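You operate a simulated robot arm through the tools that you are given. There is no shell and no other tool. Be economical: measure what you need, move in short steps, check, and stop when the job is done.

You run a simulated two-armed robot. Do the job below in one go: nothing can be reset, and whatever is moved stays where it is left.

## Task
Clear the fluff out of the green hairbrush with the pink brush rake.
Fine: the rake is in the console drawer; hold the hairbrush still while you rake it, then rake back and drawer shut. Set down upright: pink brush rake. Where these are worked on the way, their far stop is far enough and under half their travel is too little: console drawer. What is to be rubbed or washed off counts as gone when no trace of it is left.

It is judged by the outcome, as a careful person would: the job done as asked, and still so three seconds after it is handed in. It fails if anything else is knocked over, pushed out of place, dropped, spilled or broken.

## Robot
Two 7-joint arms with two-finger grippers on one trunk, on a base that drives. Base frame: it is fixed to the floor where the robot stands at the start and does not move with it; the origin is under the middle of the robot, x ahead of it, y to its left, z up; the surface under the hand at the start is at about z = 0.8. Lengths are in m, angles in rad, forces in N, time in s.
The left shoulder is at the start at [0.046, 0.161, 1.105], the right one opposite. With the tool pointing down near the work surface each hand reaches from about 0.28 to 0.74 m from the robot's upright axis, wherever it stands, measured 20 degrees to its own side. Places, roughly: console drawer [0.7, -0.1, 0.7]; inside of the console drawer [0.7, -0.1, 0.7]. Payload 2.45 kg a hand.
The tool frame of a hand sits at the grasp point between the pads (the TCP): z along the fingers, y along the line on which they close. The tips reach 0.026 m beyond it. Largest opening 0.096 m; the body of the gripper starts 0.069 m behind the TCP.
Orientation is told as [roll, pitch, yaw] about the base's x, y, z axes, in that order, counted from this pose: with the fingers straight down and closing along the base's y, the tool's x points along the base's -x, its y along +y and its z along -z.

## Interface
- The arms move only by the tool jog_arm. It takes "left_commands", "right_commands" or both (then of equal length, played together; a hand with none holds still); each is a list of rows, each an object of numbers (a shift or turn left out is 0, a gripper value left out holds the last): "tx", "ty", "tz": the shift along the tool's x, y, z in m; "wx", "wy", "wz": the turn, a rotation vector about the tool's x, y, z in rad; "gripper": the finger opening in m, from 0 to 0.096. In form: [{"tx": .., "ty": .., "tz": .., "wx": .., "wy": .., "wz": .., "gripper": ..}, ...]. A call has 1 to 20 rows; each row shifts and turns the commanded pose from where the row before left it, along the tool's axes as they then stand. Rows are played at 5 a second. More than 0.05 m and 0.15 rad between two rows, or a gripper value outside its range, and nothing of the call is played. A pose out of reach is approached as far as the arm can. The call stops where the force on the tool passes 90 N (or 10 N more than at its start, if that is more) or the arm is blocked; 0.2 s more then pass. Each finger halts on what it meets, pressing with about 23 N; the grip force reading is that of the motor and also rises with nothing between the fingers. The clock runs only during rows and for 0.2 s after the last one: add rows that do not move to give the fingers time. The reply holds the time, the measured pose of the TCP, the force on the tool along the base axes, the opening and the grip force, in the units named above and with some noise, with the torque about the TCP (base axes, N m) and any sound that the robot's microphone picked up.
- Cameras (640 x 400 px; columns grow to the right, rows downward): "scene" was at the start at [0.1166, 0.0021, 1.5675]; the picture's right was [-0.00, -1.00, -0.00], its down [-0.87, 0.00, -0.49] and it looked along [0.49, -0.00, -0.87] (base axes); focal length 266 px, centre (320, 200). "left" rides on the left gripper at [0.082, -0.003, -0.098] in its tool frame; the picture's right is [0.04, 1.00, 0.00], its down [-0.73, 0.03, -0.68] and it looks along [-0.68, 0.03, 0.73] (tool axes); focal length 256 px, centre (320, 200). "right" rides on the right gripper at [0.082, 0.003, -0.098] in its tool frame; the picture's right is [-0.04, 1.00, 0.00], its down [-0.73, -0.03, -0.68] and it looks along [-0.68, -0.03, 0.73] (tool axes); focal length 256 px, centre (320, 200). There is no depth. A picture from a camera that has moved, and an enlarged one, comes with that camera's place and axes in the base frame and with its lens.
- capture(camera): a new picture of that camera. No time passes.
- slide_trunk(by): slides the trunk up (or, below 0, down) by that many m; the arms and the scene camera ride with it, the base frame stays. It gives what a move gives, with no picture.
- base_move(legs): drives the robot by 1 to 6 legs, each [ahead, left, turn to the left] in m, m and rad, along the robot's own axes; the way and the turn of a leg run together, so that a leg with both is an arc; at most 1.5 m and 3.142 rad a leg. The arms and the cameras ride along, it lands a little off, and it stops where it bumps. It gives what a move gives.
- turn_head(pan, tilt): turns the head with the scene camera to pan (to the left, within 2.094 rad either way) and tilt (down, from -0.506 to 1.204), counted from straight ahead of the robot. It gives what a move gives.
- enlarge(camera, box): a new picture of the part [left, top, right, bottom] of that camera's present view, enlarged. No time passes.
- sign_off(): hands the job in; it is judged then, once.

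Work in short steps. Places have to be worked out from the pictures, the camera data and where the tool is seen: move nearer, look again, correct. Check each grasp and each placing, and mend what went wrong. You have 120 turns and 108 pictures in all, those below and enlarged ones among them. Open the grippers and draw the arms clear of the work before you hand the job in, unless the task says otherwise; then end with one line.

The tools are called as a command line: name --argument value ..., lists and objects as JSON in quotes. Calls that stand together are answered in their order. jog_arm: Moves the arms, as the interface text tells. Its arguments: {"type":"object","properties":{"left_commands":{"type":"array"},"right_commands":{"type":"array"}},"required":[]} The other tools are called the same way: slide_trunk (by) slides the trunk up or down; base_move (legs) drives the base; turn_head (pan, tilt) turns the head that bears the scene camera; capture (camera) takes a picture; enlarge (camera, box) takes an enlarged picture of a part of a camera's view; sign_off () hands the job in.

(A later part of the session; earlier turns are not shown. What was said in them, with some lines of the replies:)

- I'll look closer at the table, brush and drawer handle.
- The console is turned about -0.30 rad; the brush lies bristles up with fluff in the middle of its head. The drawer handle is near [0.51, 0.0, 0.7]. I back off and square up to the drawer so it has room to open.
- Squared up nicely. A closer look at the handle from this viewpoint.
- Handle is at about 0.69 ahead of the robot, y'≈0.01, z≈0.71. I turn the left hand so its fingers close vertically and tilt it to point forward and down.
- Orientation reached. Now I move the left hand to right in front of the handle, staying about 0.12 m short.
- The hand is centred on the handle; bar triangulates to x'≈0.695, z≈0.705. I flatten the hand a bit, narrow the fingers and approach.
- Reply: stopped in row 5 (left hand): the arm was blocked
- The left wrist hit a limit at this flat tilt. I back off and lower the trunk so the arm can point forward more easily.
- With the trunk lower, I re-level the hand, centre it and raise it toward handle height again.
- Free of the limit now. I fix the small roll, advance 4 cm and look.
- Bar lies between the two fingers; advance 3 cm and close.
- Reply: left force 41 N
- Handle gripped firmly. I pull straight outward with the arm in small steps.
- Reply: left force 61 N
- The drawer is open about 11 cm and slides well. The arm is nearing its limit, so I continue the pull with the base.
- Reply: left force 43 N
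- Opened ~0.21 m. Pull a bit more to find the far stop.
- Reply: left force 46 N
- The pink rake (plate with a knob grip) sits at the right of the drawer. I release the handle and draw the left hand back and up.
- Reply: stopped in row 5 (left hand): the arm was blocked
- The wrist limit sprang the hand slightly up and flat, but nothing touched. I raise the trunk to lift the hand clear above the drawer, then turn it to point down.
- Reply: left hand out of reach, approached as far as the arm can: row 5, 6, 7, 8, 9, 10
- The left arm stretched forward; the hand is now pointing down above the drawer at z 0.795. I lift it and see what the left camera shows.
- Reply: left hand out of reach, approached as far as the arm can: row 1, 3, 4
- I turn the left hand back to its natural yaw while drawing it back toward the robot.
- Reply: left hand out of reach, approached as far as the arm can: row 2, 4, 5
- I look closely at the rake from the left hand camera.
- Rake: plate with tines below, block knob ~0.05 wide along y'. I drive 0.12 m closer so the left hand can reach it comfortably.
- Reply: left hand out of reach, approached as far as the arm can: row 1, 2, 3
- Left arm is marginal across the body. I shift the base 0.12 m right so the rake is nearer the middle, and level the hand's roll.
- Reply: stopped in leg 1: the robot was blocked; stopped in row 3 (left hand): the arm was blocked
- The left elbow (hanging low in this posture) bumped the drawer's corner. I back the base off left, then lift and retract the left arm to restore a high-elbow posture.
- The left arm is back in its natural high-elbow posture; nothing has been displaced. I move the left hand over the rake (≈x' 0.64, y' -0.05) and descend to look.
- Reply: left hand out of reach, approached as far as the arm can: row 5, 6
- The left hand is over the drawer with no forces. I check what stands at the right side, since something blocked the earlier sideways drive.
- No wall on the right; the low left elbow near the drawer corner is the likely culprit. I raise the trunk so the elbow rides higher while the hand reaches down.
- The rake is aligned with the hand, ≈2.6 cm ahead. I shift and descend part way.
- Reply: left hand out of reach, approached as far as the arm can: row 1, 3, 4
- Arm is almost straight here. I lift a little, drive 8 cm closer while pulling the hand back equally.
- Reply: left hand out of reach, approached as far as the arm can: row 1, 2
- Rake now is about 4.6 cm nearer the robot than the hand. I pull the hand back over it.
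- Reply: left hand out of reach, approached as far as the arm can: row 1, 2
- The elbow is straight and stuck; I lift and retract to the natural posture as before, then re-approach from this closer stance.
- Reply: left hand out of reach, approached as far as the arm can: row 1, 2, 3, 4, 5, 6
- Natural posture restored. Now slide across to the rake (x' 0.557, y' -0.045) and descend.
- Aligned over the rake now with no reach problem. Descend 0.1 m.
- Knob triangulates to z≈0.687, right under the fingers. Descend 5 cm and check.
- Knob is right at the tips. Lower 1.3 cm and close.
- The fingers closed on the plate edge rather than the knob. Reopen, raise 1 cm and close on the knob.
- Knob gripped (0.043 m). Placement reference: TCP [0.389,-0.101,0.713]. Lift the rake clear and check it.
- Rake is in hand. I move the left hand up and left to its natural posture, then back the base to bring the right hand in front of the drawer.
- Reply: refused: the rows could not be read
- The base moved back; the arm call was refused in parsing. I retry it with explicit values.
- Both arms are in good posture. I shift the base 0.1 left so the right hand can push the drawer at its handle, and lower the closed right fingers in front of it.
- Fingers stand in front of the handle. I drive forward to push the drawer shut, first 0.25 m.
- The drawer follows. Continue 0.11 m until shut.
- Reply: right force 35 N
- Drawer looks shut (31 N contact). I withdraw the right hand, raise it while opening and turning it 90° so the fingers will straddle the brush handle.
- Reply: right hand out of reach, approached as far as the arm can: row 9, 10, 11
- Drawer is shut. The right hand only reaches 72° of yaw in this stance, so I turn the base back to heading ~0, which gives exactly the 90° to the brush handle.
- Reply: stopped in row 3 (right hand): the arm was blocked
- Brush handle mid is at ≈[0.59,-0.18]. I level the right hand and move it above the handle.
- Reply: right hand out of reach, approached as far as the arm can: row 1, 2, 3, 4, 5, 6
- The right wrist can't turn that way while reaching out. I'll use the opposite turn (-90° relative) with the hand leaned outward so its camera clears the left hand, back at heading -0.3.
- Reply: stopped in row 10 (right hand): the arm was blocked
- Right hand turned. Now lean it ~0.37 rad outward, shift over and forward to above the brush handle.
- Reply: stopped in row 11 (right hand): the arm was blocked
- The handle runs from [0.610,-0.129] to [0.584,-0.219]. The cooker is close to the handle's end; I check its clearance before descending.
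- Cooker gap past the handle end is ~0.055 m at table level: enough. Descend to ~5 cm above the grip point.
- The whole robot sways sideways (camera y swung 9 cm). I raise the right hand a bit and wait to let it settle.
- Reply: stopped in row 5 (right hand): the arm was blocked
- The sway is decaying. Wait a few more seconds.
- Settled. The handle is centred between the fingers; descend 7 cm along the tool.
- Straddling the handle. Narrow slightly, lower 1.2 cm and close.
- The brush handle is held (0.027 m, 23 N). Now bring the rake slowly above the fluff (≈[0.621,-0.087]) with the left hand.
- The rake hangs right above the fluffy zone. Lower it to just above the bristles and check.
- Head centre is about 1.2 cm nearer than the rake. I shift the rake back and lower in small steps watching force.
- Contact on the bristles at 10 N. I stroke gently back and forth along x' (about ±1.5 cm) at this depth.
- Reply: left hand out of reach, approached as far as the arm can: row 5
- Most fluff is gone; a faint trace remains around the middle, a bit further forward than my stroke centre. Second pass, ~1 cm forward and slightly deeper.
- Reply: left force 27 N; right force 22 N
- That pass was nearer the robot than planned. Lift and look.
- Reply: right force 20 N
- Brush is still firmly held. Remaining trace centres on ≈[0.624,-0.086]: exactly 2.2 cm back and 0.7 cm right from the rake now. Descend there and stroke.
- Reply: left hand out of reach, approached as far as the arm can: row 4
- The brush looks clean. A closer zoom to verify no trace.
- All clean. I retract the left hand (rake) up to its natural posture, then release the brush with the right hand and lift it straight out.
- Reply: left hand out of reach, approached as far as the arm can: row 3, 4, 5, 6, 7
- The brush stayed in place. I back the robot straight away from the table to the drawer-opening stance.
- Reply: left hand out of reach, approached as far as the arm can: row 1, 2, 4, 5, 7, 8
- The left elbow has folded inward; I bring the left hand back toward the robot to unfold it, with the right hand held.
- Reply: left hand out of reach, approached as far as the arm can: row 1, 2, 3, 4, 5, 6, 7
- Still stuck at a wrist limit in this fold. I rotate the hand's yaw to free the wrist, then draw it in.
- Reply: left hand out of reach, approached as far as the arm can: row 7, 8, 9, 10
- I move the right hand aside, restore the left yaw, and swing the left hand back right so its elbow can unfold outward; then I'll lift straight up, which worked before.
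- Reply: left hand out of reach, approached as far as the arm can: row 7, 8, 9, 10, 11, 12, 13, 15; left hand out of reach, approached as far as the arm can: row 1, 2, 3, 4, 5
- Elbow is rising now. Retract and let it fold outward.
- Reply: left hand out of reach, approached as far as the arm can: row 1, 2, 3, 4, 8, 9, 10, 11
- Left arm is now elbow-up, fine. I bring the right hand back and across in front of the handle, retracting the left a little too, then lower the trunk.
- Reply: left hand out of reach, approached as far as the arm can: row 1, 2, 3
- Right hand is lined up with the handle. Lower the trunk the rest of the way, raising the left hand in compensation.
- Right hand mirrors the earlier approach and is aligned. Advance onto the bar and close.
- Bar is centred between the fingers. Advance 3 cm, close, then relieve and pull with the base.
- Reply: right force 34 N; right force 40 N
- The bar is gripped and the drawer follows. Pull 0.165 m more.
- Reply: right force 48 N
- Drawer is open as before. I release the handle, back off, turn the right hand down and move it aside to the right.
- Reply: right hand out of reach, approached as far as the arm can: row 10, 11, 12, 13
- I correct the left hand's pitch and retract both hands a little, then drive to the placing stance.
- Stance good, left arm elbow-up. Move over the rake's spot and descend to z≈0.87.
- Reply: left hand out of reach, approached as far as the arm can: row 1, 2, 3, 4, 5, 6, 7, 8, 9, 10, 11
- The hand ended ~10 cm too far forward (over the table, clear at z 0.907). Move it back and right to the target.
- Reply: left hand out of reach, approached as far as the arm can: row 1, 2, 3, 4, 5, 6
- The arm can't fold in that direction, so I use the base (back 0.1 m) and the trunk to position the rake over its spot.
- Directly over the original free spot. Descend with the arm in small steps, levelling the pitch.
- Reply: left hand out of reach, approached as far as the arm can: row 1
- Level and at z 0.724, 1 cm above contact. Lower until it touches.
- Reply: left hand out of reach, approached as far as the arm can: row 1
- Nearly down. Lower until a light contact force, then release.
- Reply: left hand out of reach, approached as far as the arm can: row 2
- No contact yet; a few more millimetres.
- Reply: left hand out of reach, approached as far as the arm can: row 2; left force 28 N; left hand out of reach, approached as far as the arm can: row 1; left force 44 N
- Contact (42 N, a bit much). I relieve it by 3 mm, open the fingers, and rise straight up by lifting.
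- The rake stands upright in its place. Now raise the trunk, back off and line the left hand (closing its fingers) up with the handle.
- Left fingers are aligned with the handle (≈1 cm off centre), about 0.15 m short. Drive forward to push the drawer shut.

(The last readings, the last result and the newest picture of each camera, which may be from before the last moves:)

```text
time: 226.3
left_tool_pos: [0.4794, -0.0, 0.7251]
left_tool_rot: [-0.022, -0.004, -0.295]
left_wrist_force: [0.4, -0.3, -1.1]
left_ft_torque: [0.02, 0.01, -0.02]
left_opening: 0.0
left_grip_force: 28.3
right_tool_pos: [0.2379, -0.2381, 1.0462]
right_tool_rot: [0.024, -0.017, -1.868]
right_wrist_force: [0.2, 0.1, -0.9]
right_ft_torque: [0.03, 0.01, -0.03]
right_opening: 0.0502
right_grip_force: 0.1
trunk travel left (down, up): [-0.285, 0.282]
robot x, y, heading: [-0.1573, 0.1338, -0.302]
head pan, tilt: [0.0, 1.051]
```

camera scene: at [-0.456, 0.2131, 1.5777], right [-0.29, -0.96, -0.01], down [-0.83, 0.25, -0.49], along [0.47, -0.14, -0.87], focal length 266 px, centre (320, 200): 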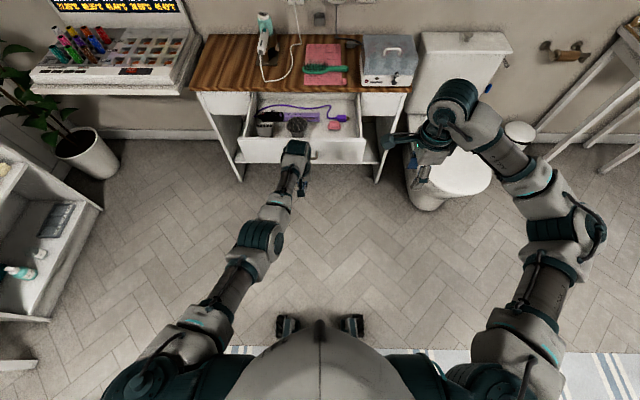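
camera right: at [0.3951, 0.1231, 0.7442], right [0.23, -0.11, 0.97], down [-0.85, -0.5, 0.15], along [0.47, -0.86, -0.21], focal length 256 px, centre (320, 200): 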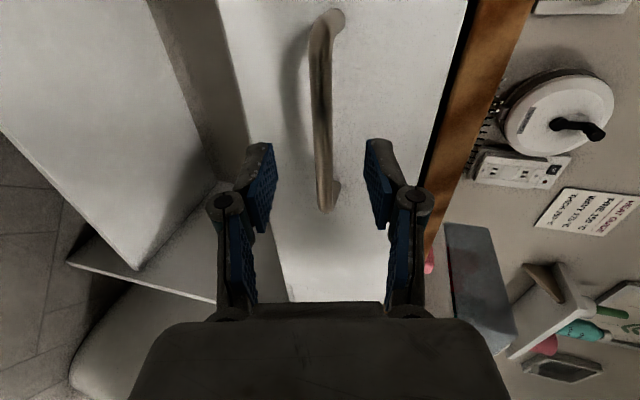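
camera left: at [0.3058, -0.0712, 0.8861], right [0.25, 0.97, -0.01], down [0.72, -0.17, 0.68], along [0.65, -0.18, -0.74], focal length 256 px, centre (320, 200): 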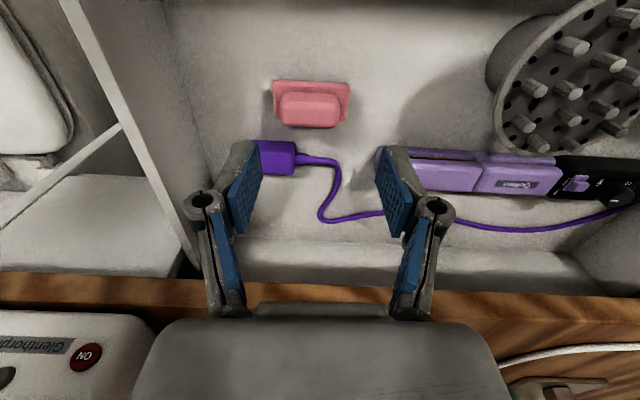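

Nearly shut by position but no contact force yet; push gently a little more.

jog_arm --left_commands '[{"tx": -0.004}, {"tx": -0.004}, {"tx": -0.004}, {"tz": 0}]'

enlarge --camera "scene" --box '[180, 60, 500, 260]'

```text
time: 227.3
left_tool_pos: [0.4811, -0.0014, 0.7281]
left_tool_rot: [-0.021, 0.008, -0.296]
left_wrist_force: [-53.4, 14.3, 3.8]
left_ft_torque: [-0.25, 1.31, -0.03]
left_opening: 0.0059
left_grip_force: 28.8
right_tool_pos: [0.2287, -0.2338, 1.0512]
right_tool_rot: [0.034, -0.016, -1.869]
right_wrist_force: [-0.9, -1.3, 0.4]
right_ft_torque: [-0.02, 0.03, -0.02]
right_opening: 0.05
right_grip_force: 0.1
trunk travel left (down, up): [-0.285, 0.282]
robot x, y, heading: [-0.1618, 0.1315, -0.301]
head pan, tilt: [0.0, 1.051]
```

```text
2.00 times, centred on (340, 160) of scene
camera zoom: at [-0.0643, 0.1012, 1.5782], right [-0.29, -0.96, 0.0], down [-0.83, 0.26, -0.5], along [0.48, -0.14, -0.87], focal length 533 px, centre (280, 280)
```

zoom: 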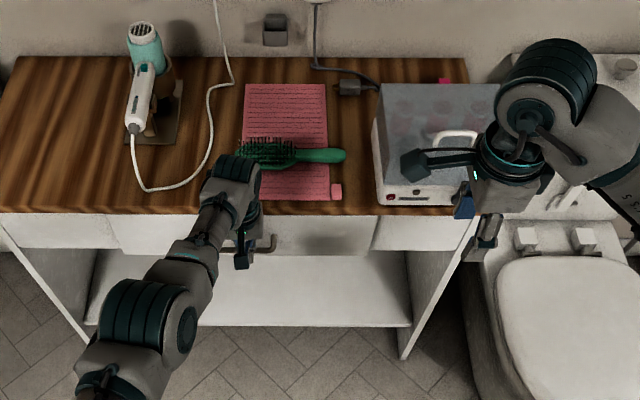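

53 N against the stop and the front is flush: drawer shut. Back straight off, open the grippers and raise.

jog_arm --left_commands '[{"tx": 0.006}, {"tx": 0.006}, {"tz": 0}]'

base_move --legs '[[-0.2, 0, 0]]'

slide_trunk --by 0.2

jog_arm --left_commands '[{"gripper": 0.09}, {"tz": 0}, {"tz": 0}, {"tz": 0}, {"tz": 0}]' --right_commands '[{"gripper": 0.09}, {"tz": 0}, {"tz": 0}, {"tz": 0}, {"tz": 0}]'

enlarge --camera "scene" --box '[160, 40, 480, 240]'

```text
time: 228.1
left_tool_pos: [0.481, -0.0007, 0.7265]
left_tool_rot: [-0.018, 0.004, -0.297]
left_wrist_force: [-48.1, 8.6, 2.8]
left_ft_torque: [-0.11, 1.09, -0.1]
left_opening: 0.006
left_grip_force: 28.7
left hand out of reach, approached as far as the arm can: row 1, 2
right_tool_pos: [0.2288, -0.2339, 1.0508]
right_tool_rot: [0.035, -0.018, -1.868]
right_wrist_force: [0.2, 0.6, -0.1]
right_ft_torque: [-0.02, 0.02, -0.01]
right_opening: 0.05
right_grip_force: 0.1
trunk travel left (down, up): [-0.285, 0.282]
robot x, y, heading: [-0.1598, 0.1317, -0.297]
head pan, tilt: [0.0, 1.051]
```

```text
time: 229.7
left_tool_pos: [0.3002, 0.056, 0.7251]
left_tool_rot: [-0.02, -0.004, -0.296]
left_wrist_force: [0.0, -0.2, 0.8]
left_ft_torque: [0.01, 0.0, 0.0]
left_opening: 0.0
left_grip_force: 28.7
right_tool_pos: [0.0454, -0.1747, 1.0506]
right_tool_rot: [0.029, -0.017, -1.867]
right_wrist_force: [-0.7, 0.0, 0.2]
right_ft_torque: [-0.02, -0.02, 0.05]
right_opening: 0.0501
right_grip_force: 0.1
trunk travel left (down, up): [-0.285, 0.282]
robot x, y, heading: [-0.3486, 0.1893, -0.299]
head pan, tilt: [0.0, 1.051]
```

```text
time: 231.8
left_tool_pos: [0.3117, 0.0512, 0.9737]
left_tool_rot: [-0.02, -0.078, -0.295]
left_wrist_force: [-0.3, 0.2, 0.5]
left_ft_torque: [-0.03, -0.03, 0.0]
left_opening: 0.0
left_grip_force: 28.2
right_tool_pos: [0.0405, -0.175, 1.2515]
right_tool_rot: [0.033, -0.018, -1.87]
right_wrist_force: [-0.2, -0.1, -0.2]
right_ft_torque: [-0.03, -0.02, 0.0]
right_opening: 0.05
right_grip_force: 0.0
trunk travel left (down, up): [-0.485, 0.082]
robot x, y, heading: [-0.3474, 0.1883, -0.297]
head pan, tilt: [0.0, 1.051]
```

```text
time: 233.0
left_tool_pos: [0.3104, 0.0521, 0.9725]
left_tool_rot: [-0.021, -0.08, -0.296]
left_wrist_force: [-0.1, 0.2, -0.5]
left_ft_torque: [-0.02, 0.01, -0.02]
left_opening: 0.09
left_grip_force: 0.1
right_tool_pos: [0.0403, -0.1754, 1.2511]
right_tool_rot: [0.032, -0.018, -1.868]
right_wrist_force: [-0.5, 0.1, 0.3]
right_ft_torque: [-0.01, 0.0, 0.0]
right_opening: 0.0901
right_grip_force: 0.0
trunk travel left (down, up): [-0.485, 0.082]
robot x, y, heading: [-0.3485, 0.1895, -0.297]
head pan, tilt: [0.0, 1.051]
```

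```text
2.00 times, centred on (320, 140) of scene
camera zoom: at [-0.2946, 0.1725, 1.7781], right [-0.29, -0.96, 0.0], down [-0.83, 0.26, -0.49], along [0.47, -0.14, -0.87], focal length 533 px, centre (320, 320)
```

zoom: 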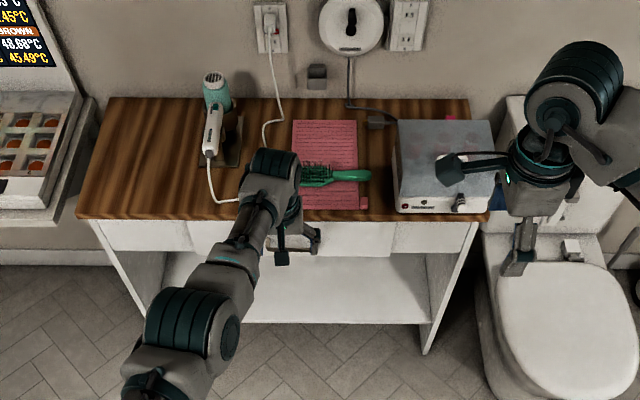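

The drawer is shut and flush, the brush lies in place clean, the rest is undisturbed, and both grippers are open and clear. Handing in.

sign_off

```text
The job is handed in.
```

The green hairbrush is clean: after three raking passes, with the right hand holding its handle, a close-up showed no fluff left. The pink rake is back upright in its spot in the drawer, and the drawer is shut against its stop. At one point the low-hanging left arm seemed to brush the open drawer's corner as I drove sideways, but the later pictures show nothing moved.
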